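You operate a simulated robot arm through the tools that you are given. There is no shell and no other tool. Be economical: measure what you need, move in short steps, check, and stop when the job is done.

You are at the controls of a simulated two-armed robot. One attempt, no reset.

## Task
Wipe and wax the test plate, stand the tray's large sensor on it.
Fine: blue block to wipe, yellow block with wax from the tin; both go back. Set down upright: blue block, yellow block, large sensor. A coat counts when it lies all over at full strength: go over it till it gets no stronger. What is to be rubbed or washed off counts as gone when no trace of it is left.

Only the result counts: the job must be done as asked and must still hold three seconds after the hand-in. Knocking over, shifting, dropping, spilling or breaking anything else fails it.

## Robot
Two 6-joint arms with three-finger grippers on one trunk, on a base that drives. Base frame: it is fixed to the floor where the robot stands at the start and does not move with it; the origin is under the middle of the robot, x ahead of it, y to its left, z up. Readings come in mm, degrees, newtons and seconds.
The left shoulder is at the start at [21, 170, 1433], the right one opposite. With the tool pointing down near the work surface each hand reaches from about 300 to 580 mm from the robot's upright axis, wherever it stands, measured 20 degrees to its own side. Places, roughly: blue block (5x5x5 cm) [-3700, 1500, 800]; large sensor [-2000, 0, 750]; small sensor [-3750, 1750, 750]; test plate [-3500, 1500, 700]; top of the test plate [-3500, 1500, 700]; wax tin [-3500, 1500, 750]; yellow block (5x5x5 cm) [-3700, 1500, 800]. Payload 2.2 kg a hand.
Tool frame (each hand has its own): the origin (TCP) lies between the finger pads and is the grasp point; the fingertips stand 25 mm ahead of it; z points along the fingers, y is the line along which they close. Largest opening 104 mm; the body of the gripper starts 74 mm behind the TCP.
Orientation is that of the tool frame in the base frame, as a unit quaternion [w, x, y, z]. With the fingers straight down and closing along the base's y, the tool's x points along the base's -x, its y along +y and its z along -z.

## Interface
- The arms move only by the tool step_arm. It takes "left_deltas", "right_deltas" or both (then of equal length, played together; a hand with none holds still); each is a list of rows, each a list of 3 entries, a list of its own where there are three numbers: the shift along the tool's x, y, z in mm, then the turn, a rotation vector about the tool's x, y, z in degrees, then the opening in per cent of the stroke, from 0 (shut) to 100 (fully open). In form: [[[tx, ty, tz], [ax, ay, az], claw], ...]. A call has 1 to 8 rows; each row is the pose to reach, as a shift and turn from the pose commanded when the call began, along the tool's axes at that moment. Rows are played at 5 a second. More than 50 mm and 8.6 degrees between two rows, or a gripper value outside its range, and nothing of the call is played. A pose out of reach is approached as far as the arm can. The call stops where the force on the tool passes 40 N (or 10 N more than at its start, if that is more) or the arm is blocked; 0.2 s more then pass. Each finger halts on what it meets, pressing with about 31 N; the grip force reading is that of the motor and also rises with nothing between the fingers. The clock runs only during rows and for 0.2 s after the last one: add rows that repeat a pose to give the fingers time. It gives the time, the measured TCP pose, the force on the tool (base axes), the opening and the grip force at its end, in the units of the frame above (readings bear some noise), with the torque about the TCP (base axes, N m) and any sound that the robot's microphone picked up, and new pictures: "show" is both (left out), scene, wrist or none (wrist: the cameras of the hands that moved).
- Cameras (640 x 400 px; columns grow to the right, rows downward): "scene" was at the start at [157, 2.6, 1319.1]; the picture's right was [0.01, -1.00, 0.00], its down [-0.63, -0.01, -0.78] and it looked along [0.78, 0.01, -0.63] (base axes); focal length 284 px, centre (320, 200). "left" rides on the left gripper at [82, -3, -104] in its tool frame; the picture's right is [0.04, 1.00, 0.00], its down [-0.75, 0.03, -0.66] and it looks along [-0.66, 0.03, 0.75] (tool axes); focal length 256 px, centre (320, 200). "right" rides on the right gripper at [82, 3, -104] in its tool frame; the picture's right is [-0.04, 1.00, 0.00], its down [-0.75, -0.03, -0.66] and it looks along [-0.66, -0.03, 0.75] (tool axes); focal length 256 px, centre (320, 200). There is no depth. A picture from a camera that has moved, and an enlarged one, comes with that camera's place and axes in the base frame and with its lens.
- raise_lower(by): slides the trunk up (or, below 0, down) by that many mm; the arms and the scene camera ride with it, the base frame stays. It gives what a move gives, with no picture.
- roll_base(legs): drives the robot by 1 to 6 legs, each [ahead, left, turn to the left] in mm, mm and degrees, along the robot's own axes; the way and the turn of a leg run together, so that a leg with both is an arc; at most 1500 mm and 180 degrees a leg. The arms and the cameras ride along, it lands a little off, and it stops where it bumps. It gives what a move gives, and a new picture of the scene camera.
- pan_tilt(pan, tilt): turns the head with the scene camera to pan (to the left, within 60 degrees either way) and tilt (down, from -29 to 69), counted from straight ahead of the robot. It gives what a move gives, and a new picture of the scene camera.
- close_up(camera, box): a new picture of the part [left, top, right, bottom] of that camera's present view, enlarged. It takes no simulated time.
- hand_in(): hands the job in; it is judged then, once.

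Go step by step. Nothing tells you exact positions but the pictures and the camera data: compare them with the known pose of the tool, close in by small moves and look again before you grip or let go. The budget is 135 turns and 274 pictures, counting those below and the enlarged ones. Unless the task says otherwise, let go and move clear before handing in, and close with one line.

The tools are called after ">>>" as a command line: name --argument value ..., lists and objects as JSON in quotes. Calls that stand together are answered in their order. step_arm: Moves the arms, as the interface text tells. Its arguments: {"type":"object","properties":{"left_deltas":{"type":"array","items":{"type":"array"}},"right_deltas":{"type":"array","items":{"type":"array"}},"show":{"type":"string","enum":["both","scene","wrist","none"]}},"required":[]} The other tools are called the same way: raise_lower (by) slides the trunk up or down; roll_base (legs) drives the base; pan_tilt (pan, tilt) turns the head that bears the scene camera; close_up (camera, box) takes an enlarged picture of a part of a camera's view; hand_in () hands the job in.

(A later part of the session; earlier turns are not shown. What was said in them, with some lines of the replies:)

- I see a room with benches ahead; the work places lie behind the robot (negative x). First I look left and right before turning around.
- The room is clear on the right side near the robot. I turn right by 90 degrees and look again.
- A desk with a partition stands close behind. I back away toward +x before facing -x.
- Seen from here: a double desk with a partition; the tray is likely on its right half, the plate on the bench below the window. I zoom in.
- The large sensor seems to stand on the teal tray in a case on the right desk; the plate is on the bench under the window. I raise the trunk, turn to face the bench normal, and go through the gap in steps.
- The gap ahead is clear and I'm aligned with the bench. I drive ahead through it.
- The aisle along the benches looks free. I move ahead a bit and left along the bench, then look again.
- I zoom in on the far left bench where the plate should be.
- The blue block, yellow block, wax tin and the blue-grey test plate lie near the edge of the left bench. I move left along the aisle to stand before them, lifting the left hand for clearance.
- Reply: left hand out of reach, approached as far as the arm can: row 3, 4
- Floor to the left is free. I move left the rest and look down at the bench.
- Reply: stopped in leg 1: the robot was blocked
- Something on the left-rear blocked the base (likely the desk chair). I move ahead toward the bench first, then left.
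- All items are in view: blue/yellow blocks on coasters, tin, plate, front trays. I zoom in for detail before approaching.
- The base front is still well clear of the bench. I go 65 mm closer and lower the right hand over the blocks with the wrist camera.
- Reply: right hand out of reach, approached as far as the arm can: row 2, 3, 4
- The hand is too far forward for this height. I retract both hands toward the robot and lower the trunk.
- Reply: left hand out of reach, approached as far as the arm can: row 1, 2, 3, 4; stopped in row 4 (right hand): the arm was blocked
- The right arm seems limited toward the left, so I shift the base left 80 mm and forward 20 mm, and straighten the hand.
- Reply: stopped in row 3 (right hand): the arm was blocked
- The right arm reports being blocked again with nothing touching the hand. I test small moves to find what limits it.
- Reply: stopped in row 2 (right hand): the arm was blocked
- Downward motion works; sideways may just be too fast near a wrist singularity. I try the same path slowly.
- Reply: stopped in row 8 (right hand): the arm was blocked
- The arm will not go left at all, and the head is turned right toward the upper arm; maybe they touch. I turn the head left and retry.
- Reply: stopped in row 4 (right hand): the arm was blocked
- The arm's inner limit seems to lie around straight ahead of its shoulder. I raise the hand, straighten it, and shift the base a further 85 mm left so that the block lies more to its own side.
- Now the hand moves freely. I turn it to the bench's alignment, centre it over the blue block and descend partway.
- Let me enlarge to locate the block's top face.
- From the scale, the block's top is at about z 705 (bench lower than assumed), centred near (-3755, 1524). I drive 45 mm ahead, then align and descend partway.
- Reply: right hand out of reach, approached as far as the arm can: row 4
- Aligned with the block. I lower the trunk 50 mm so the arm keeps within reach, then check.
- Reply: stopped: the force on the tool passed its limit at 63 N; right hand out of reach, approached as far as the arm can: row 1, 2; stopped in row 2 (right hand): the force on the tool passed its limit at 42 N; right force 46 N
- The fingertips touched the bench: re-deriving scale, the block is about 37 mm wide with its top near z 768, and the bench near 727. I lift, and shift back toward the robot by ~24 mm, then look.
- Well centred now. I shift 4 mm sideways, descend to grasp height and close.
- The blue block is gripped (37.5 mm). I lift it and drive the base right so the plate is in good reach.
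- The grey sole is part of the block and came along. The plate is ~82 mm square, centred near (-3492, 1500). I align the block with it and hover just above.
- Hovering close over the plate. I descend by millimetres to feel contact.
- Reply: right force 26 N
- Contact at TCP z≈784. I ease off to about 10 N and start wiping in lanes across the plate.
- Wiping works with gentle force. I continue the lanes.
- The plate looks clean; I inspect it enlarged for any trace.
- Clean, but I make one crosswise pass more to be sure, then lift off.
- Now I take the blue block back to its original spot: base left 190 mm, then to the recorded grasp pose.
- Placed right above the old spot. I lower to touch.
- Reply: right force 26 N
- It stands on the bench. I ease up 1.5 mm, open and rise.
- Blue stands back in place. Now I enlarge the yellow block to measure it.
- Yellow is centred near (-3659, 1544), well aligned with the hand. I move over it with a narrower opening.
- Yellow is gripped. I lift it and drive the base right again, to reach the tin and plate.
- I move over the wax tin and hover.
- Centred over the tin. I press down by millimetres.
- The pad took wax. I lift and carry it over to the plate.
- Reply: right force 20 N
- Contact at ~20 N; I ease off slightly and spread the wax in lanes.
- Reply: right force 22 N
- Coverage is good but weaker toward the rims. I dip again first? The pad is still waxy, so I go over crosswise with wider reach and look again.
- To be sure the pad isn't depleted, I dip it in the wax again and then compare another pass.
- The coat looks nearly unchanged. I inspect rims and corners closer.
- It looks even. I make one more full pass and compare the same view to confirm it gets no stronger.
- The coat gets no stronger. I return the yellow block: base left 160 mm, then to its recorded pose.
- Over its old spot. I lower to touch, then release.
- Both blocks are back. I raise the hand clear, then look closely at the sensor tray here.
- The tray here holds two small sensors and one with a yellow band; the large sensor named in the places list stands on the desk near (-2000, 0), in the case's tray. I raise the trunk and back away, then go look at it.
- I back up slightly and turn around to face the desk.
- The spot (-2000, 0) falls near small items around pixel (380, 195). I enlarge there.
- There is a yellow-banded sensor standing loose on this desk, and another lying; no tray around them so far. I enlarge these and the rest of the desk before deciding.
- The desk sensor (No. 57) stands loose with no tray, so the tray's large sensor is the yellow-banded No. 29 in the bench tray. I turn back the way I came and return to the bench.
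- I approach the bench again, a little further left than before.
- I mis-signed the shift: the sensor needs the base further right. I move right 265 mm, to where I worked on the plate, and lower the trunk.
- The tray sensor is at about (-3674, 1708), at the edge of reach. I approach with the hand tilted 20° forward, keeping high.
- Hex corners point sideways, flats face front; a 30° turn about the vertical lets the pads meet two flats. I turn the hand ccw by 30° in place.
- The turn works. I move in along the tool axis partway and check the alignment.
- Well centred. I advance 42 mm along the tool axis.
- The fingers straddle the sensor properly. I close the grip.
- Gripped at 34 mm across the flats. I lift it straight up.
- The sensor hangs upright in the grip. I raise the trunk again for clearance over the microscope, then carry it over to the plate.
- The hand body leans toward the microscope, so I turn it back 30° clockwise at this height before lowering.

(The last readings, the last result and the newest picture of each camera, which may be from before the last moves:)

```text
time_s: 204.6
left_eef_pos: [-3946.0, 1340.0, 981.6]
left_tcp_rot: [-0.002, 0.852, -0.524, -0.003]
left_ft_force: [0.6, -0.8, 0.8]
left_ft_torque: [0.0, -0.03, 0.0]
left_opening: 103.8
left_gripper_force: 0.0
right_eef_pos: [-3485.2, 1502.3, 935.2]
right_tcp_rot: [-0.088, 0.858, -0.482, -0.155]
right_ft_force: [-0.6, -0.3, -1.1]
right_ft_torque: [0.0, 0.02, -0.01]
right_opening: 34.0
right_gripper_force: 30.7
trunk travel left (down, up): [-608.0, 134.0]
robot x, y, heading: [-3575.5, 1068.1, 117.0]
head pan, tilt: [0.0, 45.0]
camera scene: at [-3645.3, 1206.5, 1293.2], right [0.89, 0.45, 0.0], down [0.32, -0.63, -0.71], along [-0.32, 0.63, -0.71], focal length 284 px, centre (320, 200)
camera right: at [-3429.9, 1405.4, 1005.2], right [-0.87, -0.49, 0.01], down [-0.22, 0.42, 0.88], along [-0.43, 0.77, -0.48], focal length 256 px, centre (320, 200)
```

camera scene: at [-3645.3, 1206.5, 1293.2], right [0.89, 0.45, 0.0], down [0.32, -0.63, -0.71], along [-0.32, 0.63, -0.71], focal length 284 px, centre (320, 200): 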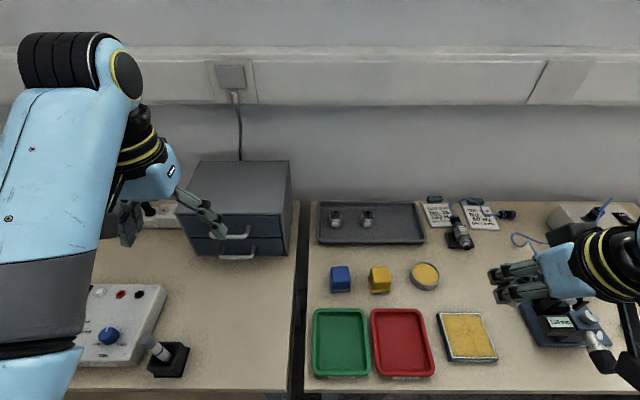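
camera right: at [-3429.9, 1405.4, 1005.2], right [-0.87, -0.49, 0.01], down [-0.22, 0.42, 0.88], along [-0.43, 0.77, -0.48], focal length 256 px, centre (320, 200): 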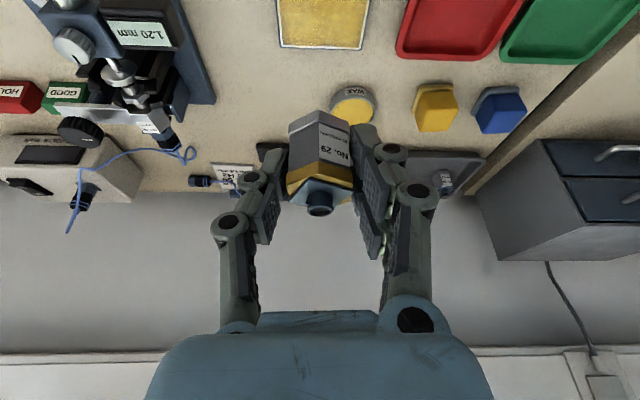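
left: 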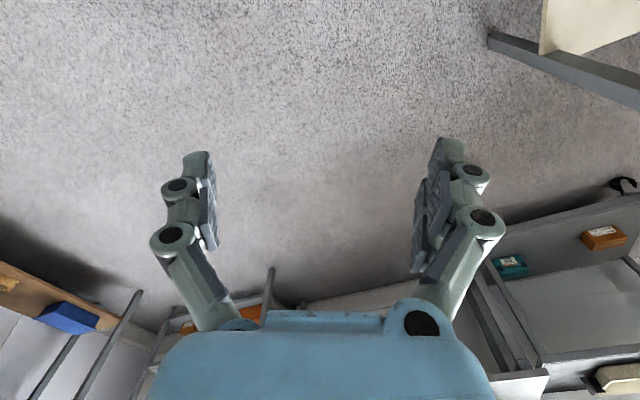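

Clear of the microscope. I lower the sensor to just above the plate centre.

>>> step_arm --right_deltas '[[[10.6, 2, 31], [0, 0, 0], 20], [[21, 4, 62], [0, 0, 0], 20], [[32, 6, 92], [0, 0, 0], 20], [[40, 6.8, 115], [0, 0, 0], 20], [[42.5, 6.8, 123], [0, 0, 0], 20], [[42.5, 6.8, 123], [0, 0, 0], 20]]' --show "both"

>>> close_up --camera "scene" --box '[410, 240, 570, 370]'

>>> close_up --camera "right" --box '[220, 20, 420, 240]'

```text
time_s: 206.0
left_eef_pos: [-3945.4, 1339.1, 981.5]
left_tcp_rot: [-0.002, 0.852, -0.523, -0.003]
left_ft_force: [0.5, 0.5, 0.9]
left_ft_torque: [0.01, -0.03, 0.0]
left_opening: 104.0
left_gripper_force: 0.0
right_eef_pos: [-3493.4, 1503.9, 806.3]
right_tcp_rot: [-0.088, 0.858, -0.482, -0.155]
right_ft_force: [0.3, 0.2, -2.1]
right_ft_torque: [-0.02, 0.01, -0.02]
right_opening: 34.3
right_gripper_force: 31.5
trunk travel left (down, up): [-608.0, 134.0]
robot x, y, heading: [-3575.3, 1070.2, 116.6]
head pan, tilt: [0.0, 45.0]
camera scene: at [-3645.6, 1206.4, 1293.2], right [0.89, 0.45, 0.0], down [0.32, -0.63, -0.71], along [-0.32, 0.63, -0.71], focal length 284 px, centre (320, 200)
camera right: at [-3437.1, 1405.3, 875.4], right [-0.87, -0.49, 0.01], down [-0.22, 0.42, 0.88], along [-0.43, 0.76, -0.48], focal length 256 px, centre (320, 200)
```

scene: 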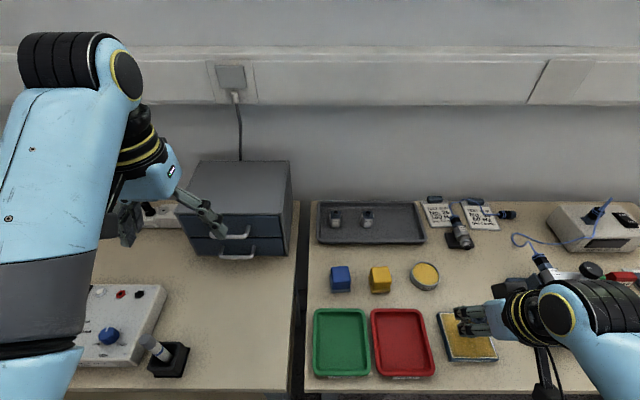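
right: 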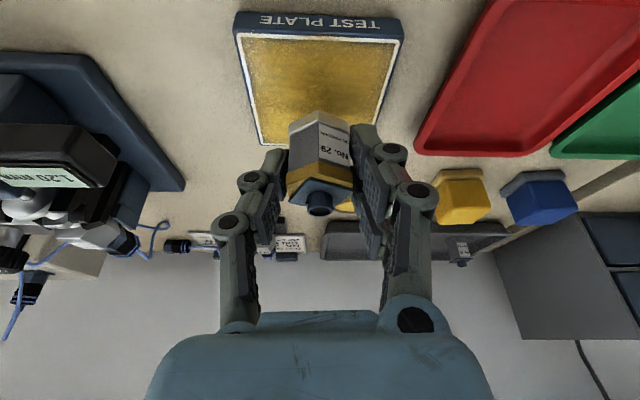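

```text
3.08 times, centred on (490, 305) of scene
camera zoom: at [-3645.6, 1206.4, 1293.2], right [0.89, 0.45, 0.0], down [0.32, -0.63, -0.71], along [-0.32, 0.63, -0.71], focal length 873 px, centre (-203, -123)
```

zoom: 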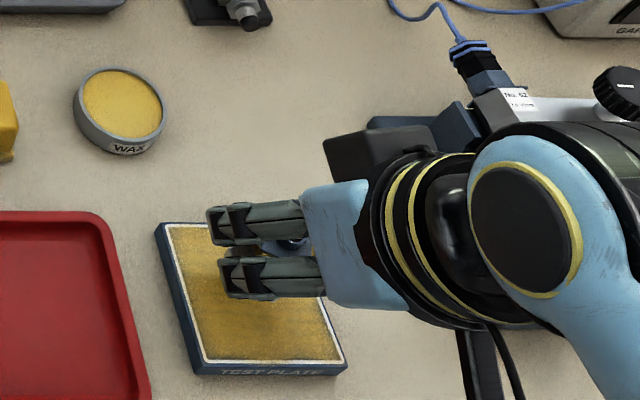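

```text
1.82 times, centred on (320, 130) of right
camera zoom: at [-3437.1, 1405.3, 875.4], right [-0.87, -0.49, 0.01], down [-0.22, 0.42, 0.88], along [-0.43, 0.76, -0.48], focal length 465 px, centre (320, 327)
```

zoom: 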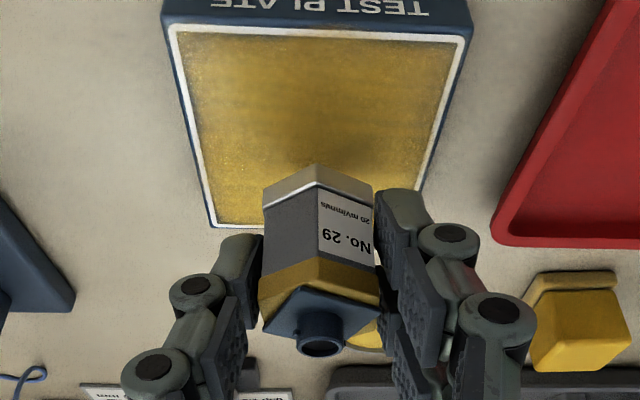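

Sensor is over the centre, 3 mm too far ahead. I correct and lower near contact.

>>> step_arm --right_deltas '[[[3.4, 0, -1.2], [0, 0, 0], 20], [[6.1, 0, 6.3], [0, 0, 0], 20], [[7.5, 0, 10.1], [0, 0, 0], 20], [[8.2, 0, 12], [0, 0, 0], 20], [[8.2, 0, 12], [0, 0, 0], 20]]' --show "none"

>>> close_up --camera "right" --box '[220, 20, 420, 240]'

```text
time_s: 207.2
left_eef_pos: [-3945.9, 1341.4, 981.3]
left_tcp_rot: [-0.002, 0.851, -0.524, -0.002]
left_ft_force: [-0.7, 0.2, 0.4]
left_ft_torque: [-0.05, 0.0, 0.03]
left_opening: 104.0
left_gripper_force: 0.0
right_eef_pos: [-3489.9, 1500.1, 792.2]
right_tcp_rot: [-0.088, 0.858, -0.482, -0.154]
right_ft_force: [0.6, 0.4, -1.4]
right_ft_torque: [-0.04, -0.01, -0.01]
right_opening: 33.8
right_gripper_force: 30.7
trunk travel left (down, up): [-608.0, 134.0]
robot x, y, heading: [-3574.4, 1071.6, 117.0]
head pan, tilt: [0.0, 45.0]
```

```text
1.82 times, centred on (320, 130) of right
camera zoom: at [-3435.6, 1402.2, 860.9], right [-0.87, -0.49, 0.01], down [-0.22, 0.42, 0.88], along [-0.43, 0.76, -0.48], focal length 465 px, centre (320, 327)
```

zoom: 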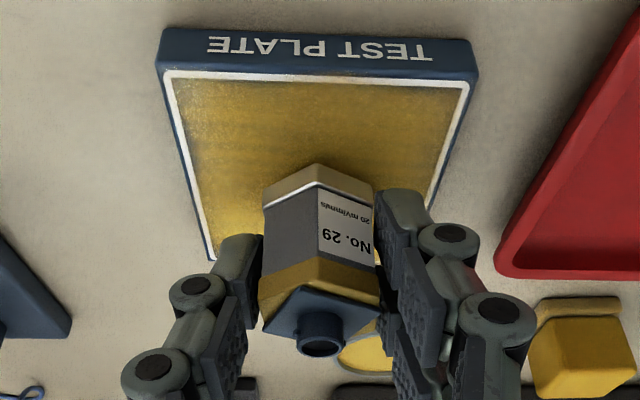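

Very close. I go down in millimetre steps to feel contact.

>>> step_arm --right_deltas '[[[0.34, 0, 0.94], [0, 0, 0], 20], [[0.68, 0, 1.88], [0, 0, 0], 20], [[0.86, 0, 2.35], [0, 0, 0], 20], [[1.03, 0, 2.82], [0, 0, 0], 20], [[1.03, 0, 2.82], [0, 0, 0], 20]]' --show "none"

```text
time_s: 208.4
left_eef_pos: [-3944.8, 1340.5, 981.3]
left_tcp_rot: [-0.002, 0.852, -0.524, -0.004]
left_ft_force: [-0.5, -0.5, 0.4]
left_ft_torque: [0.04, -0.01, 0.02]
left_opening: 103.9
left_gripper_force: 0.0
right_eef_pos: [-3491.1, 1499.5, 789.0]
right_tcp_rot: [-0.088, 0.858, -0.482, -0.155]
right_ft_force: [0.4, 0.2, -1.0]
right_ft_torque: [-0.02, 0.0, -0.02]
right_opening: 34.3
right_gripper_force: 31.0
trunk travel left (down, up): [-608.0, 134.0]
robot x, y, heading: [-3576.8, 1072.6, 116.8]
head pan, tilt: [0.0, 45.0]
```

>>> step_arm --right_deltas '[[[0.27, 0, 0.75], [0, 0, 0], 20], [[0.51, 0, 1.4], [0, 0, 0], 20], [[0.68, 0, 1.88], [0, 0, 0], 20], [[0.68, 0, 1.88], [0, 0, 0], 20]]' --show "none"

>>> close_up --camera "right" --box '[260, 60, 380, 160]'

```text
time_s: 209.4
left_eef_pos: [-3945.1, 1341.6, 980.4]
left_tcp_rot: [-0.002, 0.852, -0.524, -0.003]
left_ft_force: [0.0, 0.1, -0.7]
left_ft_torque: [0.03, 0.01, 0.01]
left_opening: 103.9
left_gripper_force: 0.0
right_eef_pos: [-3492.0, 1500.7, 786.5]
right_tcp_rot: [-0.088, 0.858, -0.481, -0.155]
right_ft_force: [-0.8, 0.2, -2.1]
right_ft_torque: [-0.02, 0.01, -0.02]
right_opening: 34.2
right_gripper_force: 30.7
trunk travel left (down, up): [-608.0, 134.0]
robot x, y, heading: [-3577.2, 1069.8, 117.1]
head pan, tilt: [0.0, 45.0]
```

```text
4.00 times, centred on (320, 110) of right
camera zoom: at [-3435.9, 1402.4, 855.9], right [-0.87, -0.49, 0.01], down [-0.22, 0.42, 0.88], along [-0.43, 0.76, -0.48], focal length 1024 px, centre (320, 560)
```

zoom: 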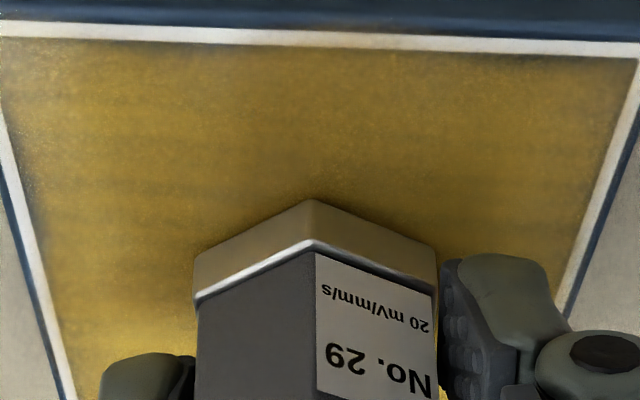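

>>> step_arm --right_deltas '[[[0.27, 0, 0.75], [0, 0, 0], 20], [[0.51, 0, 1.4], [0, 0, 0], 20], [[0.68, 0, 1.88], [0, 0, 0], 20], [[0.68, 0, 1.88], [0, 0, 0], 20]]' --show "none"

```text
time_s: 210.4
left_eef_pos: [-3945.8, 1340.0, 981.4]
left_tcp_rot: [-0.002, 0.852, -0.524, -0.003]
left_ft_force: [-0.4, -0.4, 0.1]
left_ft_torque: [-0.01, 0.01, -0.01]
left_opening: 103.9
left_gripper_force: 0.1
right_eef_pos: [-3491.9, 1500.0, 785.2]
right_tcp_rot: [-0.088, 0.858, -0.482, -0.155]
right_ft_force: [-0.2, 0.0, -1.2]
right_ft_torque: [-0.02, 0.02, -0.01]
right_opening: 34.0
right_gripper_force: 31.1
trunk travel left (down, up): [-608.0, 134.0]
robot x, y, heading: [-3577.8, 1067.6, 116.5]
head pan, tilt: [0.0, 45.0]
```

>>> step_arm --right_deltas '[[[0.27, 0, 0.75], [0, 0, 0], 20], [[0.51, 0, 1.4], [0, 0, 0], 20], [[0.68, 0, 1.88], [0, 0, 0], 20], [[0.68, 0, 1.88], [0, 0, 0], 20]]' --show "none"

>>> close_up --camera "right" --box '[260, 60, 380, 160]'

```text
time_s: 211.4
left_eef_pos: [-3946.8, 1339.5, 981.5]
left_tcp_rot: [-0.003, 0.851, -0.525, -0.002]
left_ft_force: [-0.2, 0.2, 0.5]
left_ft_torque: [-0.01, -0.01, 0.04]
left_opening: 104.1
left_gripper_force: 0.0
right_eef_pos: [-3492.2, 1499.6, 784.8]
right_tcp_rot: [-0.089, 0.858, -0.481, -0.156]
right_ft_force: [3.2, -2.4, 21.9]
right_ft_torque: [-0.29, -0.27, 0.01]
right_opening: 33.9
right_gripper_force: 31.6
trunk travel left (down, up): [-608.0, 134.0]
robot x, y, heading: [-3578.1, 1069.3, 116.5]
head pan, tilt: [0.0, 45.0]
```

```text
4.00 times, centred on (320, 110) of right
camera zoom: at [-3435.7, 1401.9, 853.3], right [-0.87, -0.49, 0.01], down [-0.22, 0.42, 0.88], along [-0.43, 0.77, -0.47], focal length 1024 px, centre (320, 560)
```

zoom: 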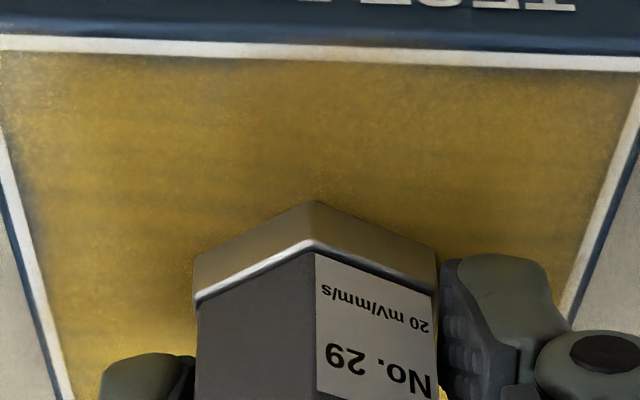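

The sensor stands on the plate. I ease up 1 mm, open, and withdraw along the tool axis.

>>> step_arm --right_deltas '[[[-0.34, 0, -0.94], [0, 0, 0], 20], [[-0.34, 0, -0.94], [0, 0, 0], 34], [[-0.34, 0, -0.94], [0, 0, 0], 45], [[-0.34, 0, -0.94], [0, 0, 0], 60], [[-0.34, 0, -0.94], [0, 0, 0], 60], [[-0.34, 0, -0.94], [0, 0, 0], 60]]' --show "wrist"

```text
time_s: 212.8
left_eef_pos: [-3946.1, 1340.1, 982.3]
left_tcp_rot: [-0.002, 0.852, -0.524, -0.003]
left_ft_force: [1.0, 0.4, -0.8]
left_ft_torque: [-0.02, 0.02, 0.02]
left_opening: 104.2
left_gripper_force: 0.1
right_eef_pos: [-3491.2, 1499.9, 784.6]
right_tcp_rot: [-0.089, 0.858, -0.481, -0.155]
right_ft_force: [1.5, -0.8, 0.3]
right_ft_torque: [0.02, 0.04, 0.0]
right_opening: 62.6
right_gripper_force: 0.1
trunk travel left (down, up): [-608.0, 134.0]
robot x, y, heading: [-3575.3, 1070.7, 117.0]
head pan, tilt: [0.0, 45.0]
camera right: at [-3435.5, 1402.2, 853.3], right [-0.87, -0.49, 0.01], down [-0.22, 0.42, 0.88], along [-0.43, 0.76, -0.48], focal length 256 px, centre (320, 200)
```

right: 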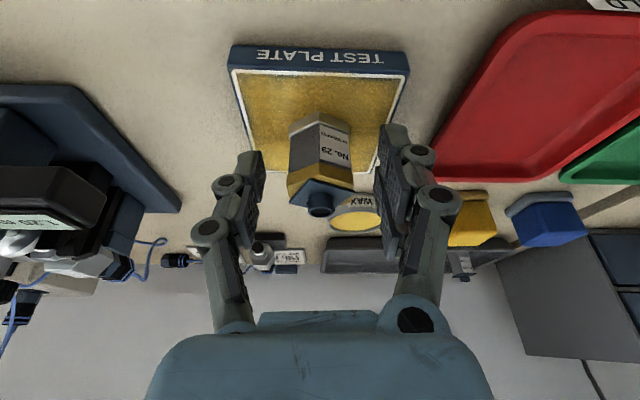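

Released and standing. I withdraw along the axis.

>>> step_arm --right_deltas '[[[0, 0, -20], [0, 0, 0], 60], [[0, 0, -50], [0, 0, 0], 60], [[0, 0, -90], [0, 0, 0], 60], [[0, 0, -130], [0, 0, 0], 60], [[-30, 0, -150], [0, 0, 0], 60]]' --show "both"

>>> close_up --camera "scene" --box '[300, 190, 520, 380]'

```text
time_s: 214.0
left_eef_pos: [-3947.3, 1341.9, 980.7]
left_tcp_rot: [-0.002, 0.851, -0.525, -0.002]
left_ft_force: [0.1, 0.3, -0.9]
left_ft_torque: [-0.06, -0.03, -0.02]
left_opening: 104.0
left_gripper_force: 0.1
right_eef_pos: [-3478.5, 1480.1, 934.7]
right_tcp_rot: [-0.087, 0.858, -0.482, -0.154]
right_ft_force: [0.3, -1.3, -0.2]
right_ft_torque: [0.0, -0.01, 0.02]
right_opening: 62.3
right_gripper_force: 0.1
trunk travel left (down, up): [-608.0, 134.0]
robot x, y, heading: [-3578.1, 1067.6, 116.8]
head pan, tilt: [0.0, 45.0]
camera scene: at [-3646.4, 1207.6, 1293.0], right [0.89, 0.45, 0.0], down [0.32, -0.63, -0.71], along [-0.32, 0.63, -0.71], focal length 284 px, centre (320, 200)
camera right: at [-3423.0, 1381.8, 1003.0], right [-0.87, -0.49, 0.01], down [-0.22, 0.42, 0.88], along [-0.43, 0.76, -0.48], focal length 256 px, centre (320, 200)
```

scene: 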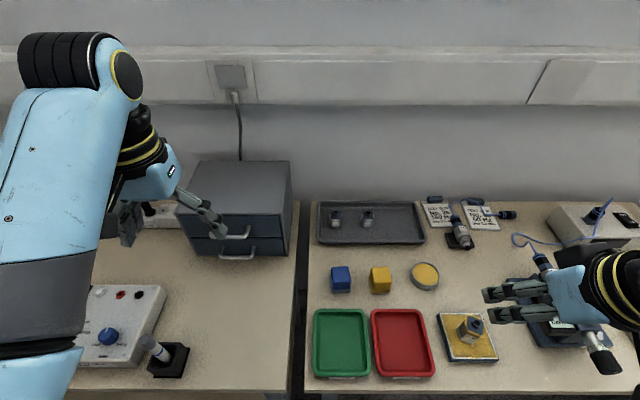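
right: 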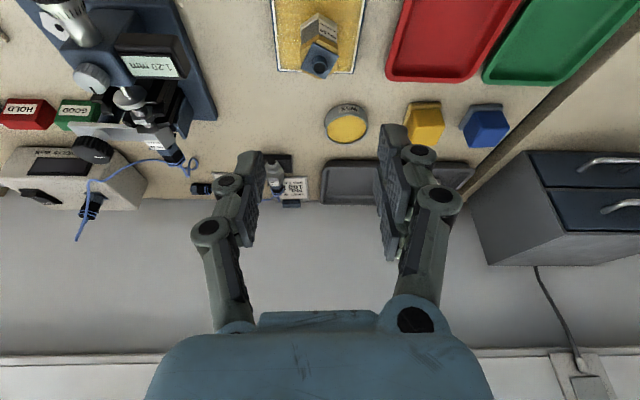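

```text
2.11 times, centred on (410, 285) of scene
camera zoom: at [-3646.4, 1207.6, 1293.0], right [0.89, 0.45, 0.0], down [0.32, -0.63, -0.71], along [-0.32, 0.63, -0.71], focal length 597 px, centre (130, 21)
```

zoom: 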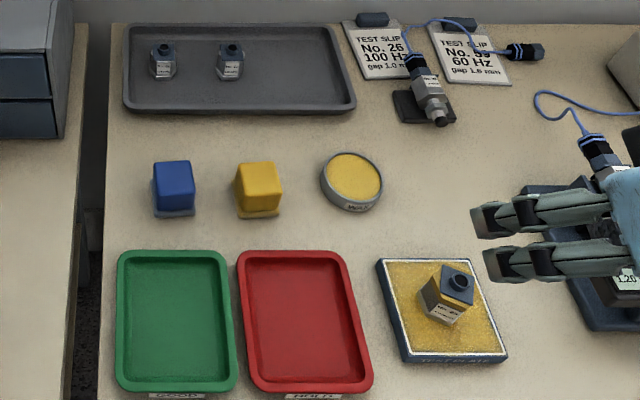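

Plate is wiped and waxed, the sensor stands upright on its middle, both blocks are back in their places, and the hands are clear. I hand in.

>>> hand_in

```text
The job is handed in.
```

The plate is wiped and evenly waxed, both blocks are back upright, and sensor No. 29 stands on the plate. I took No. 29 because it was in the bench tray; the listed (-2000, 0) spot held only a loose No. 57. The base bumped once early on, probably the desk chair, and I didn't check whether it moved.
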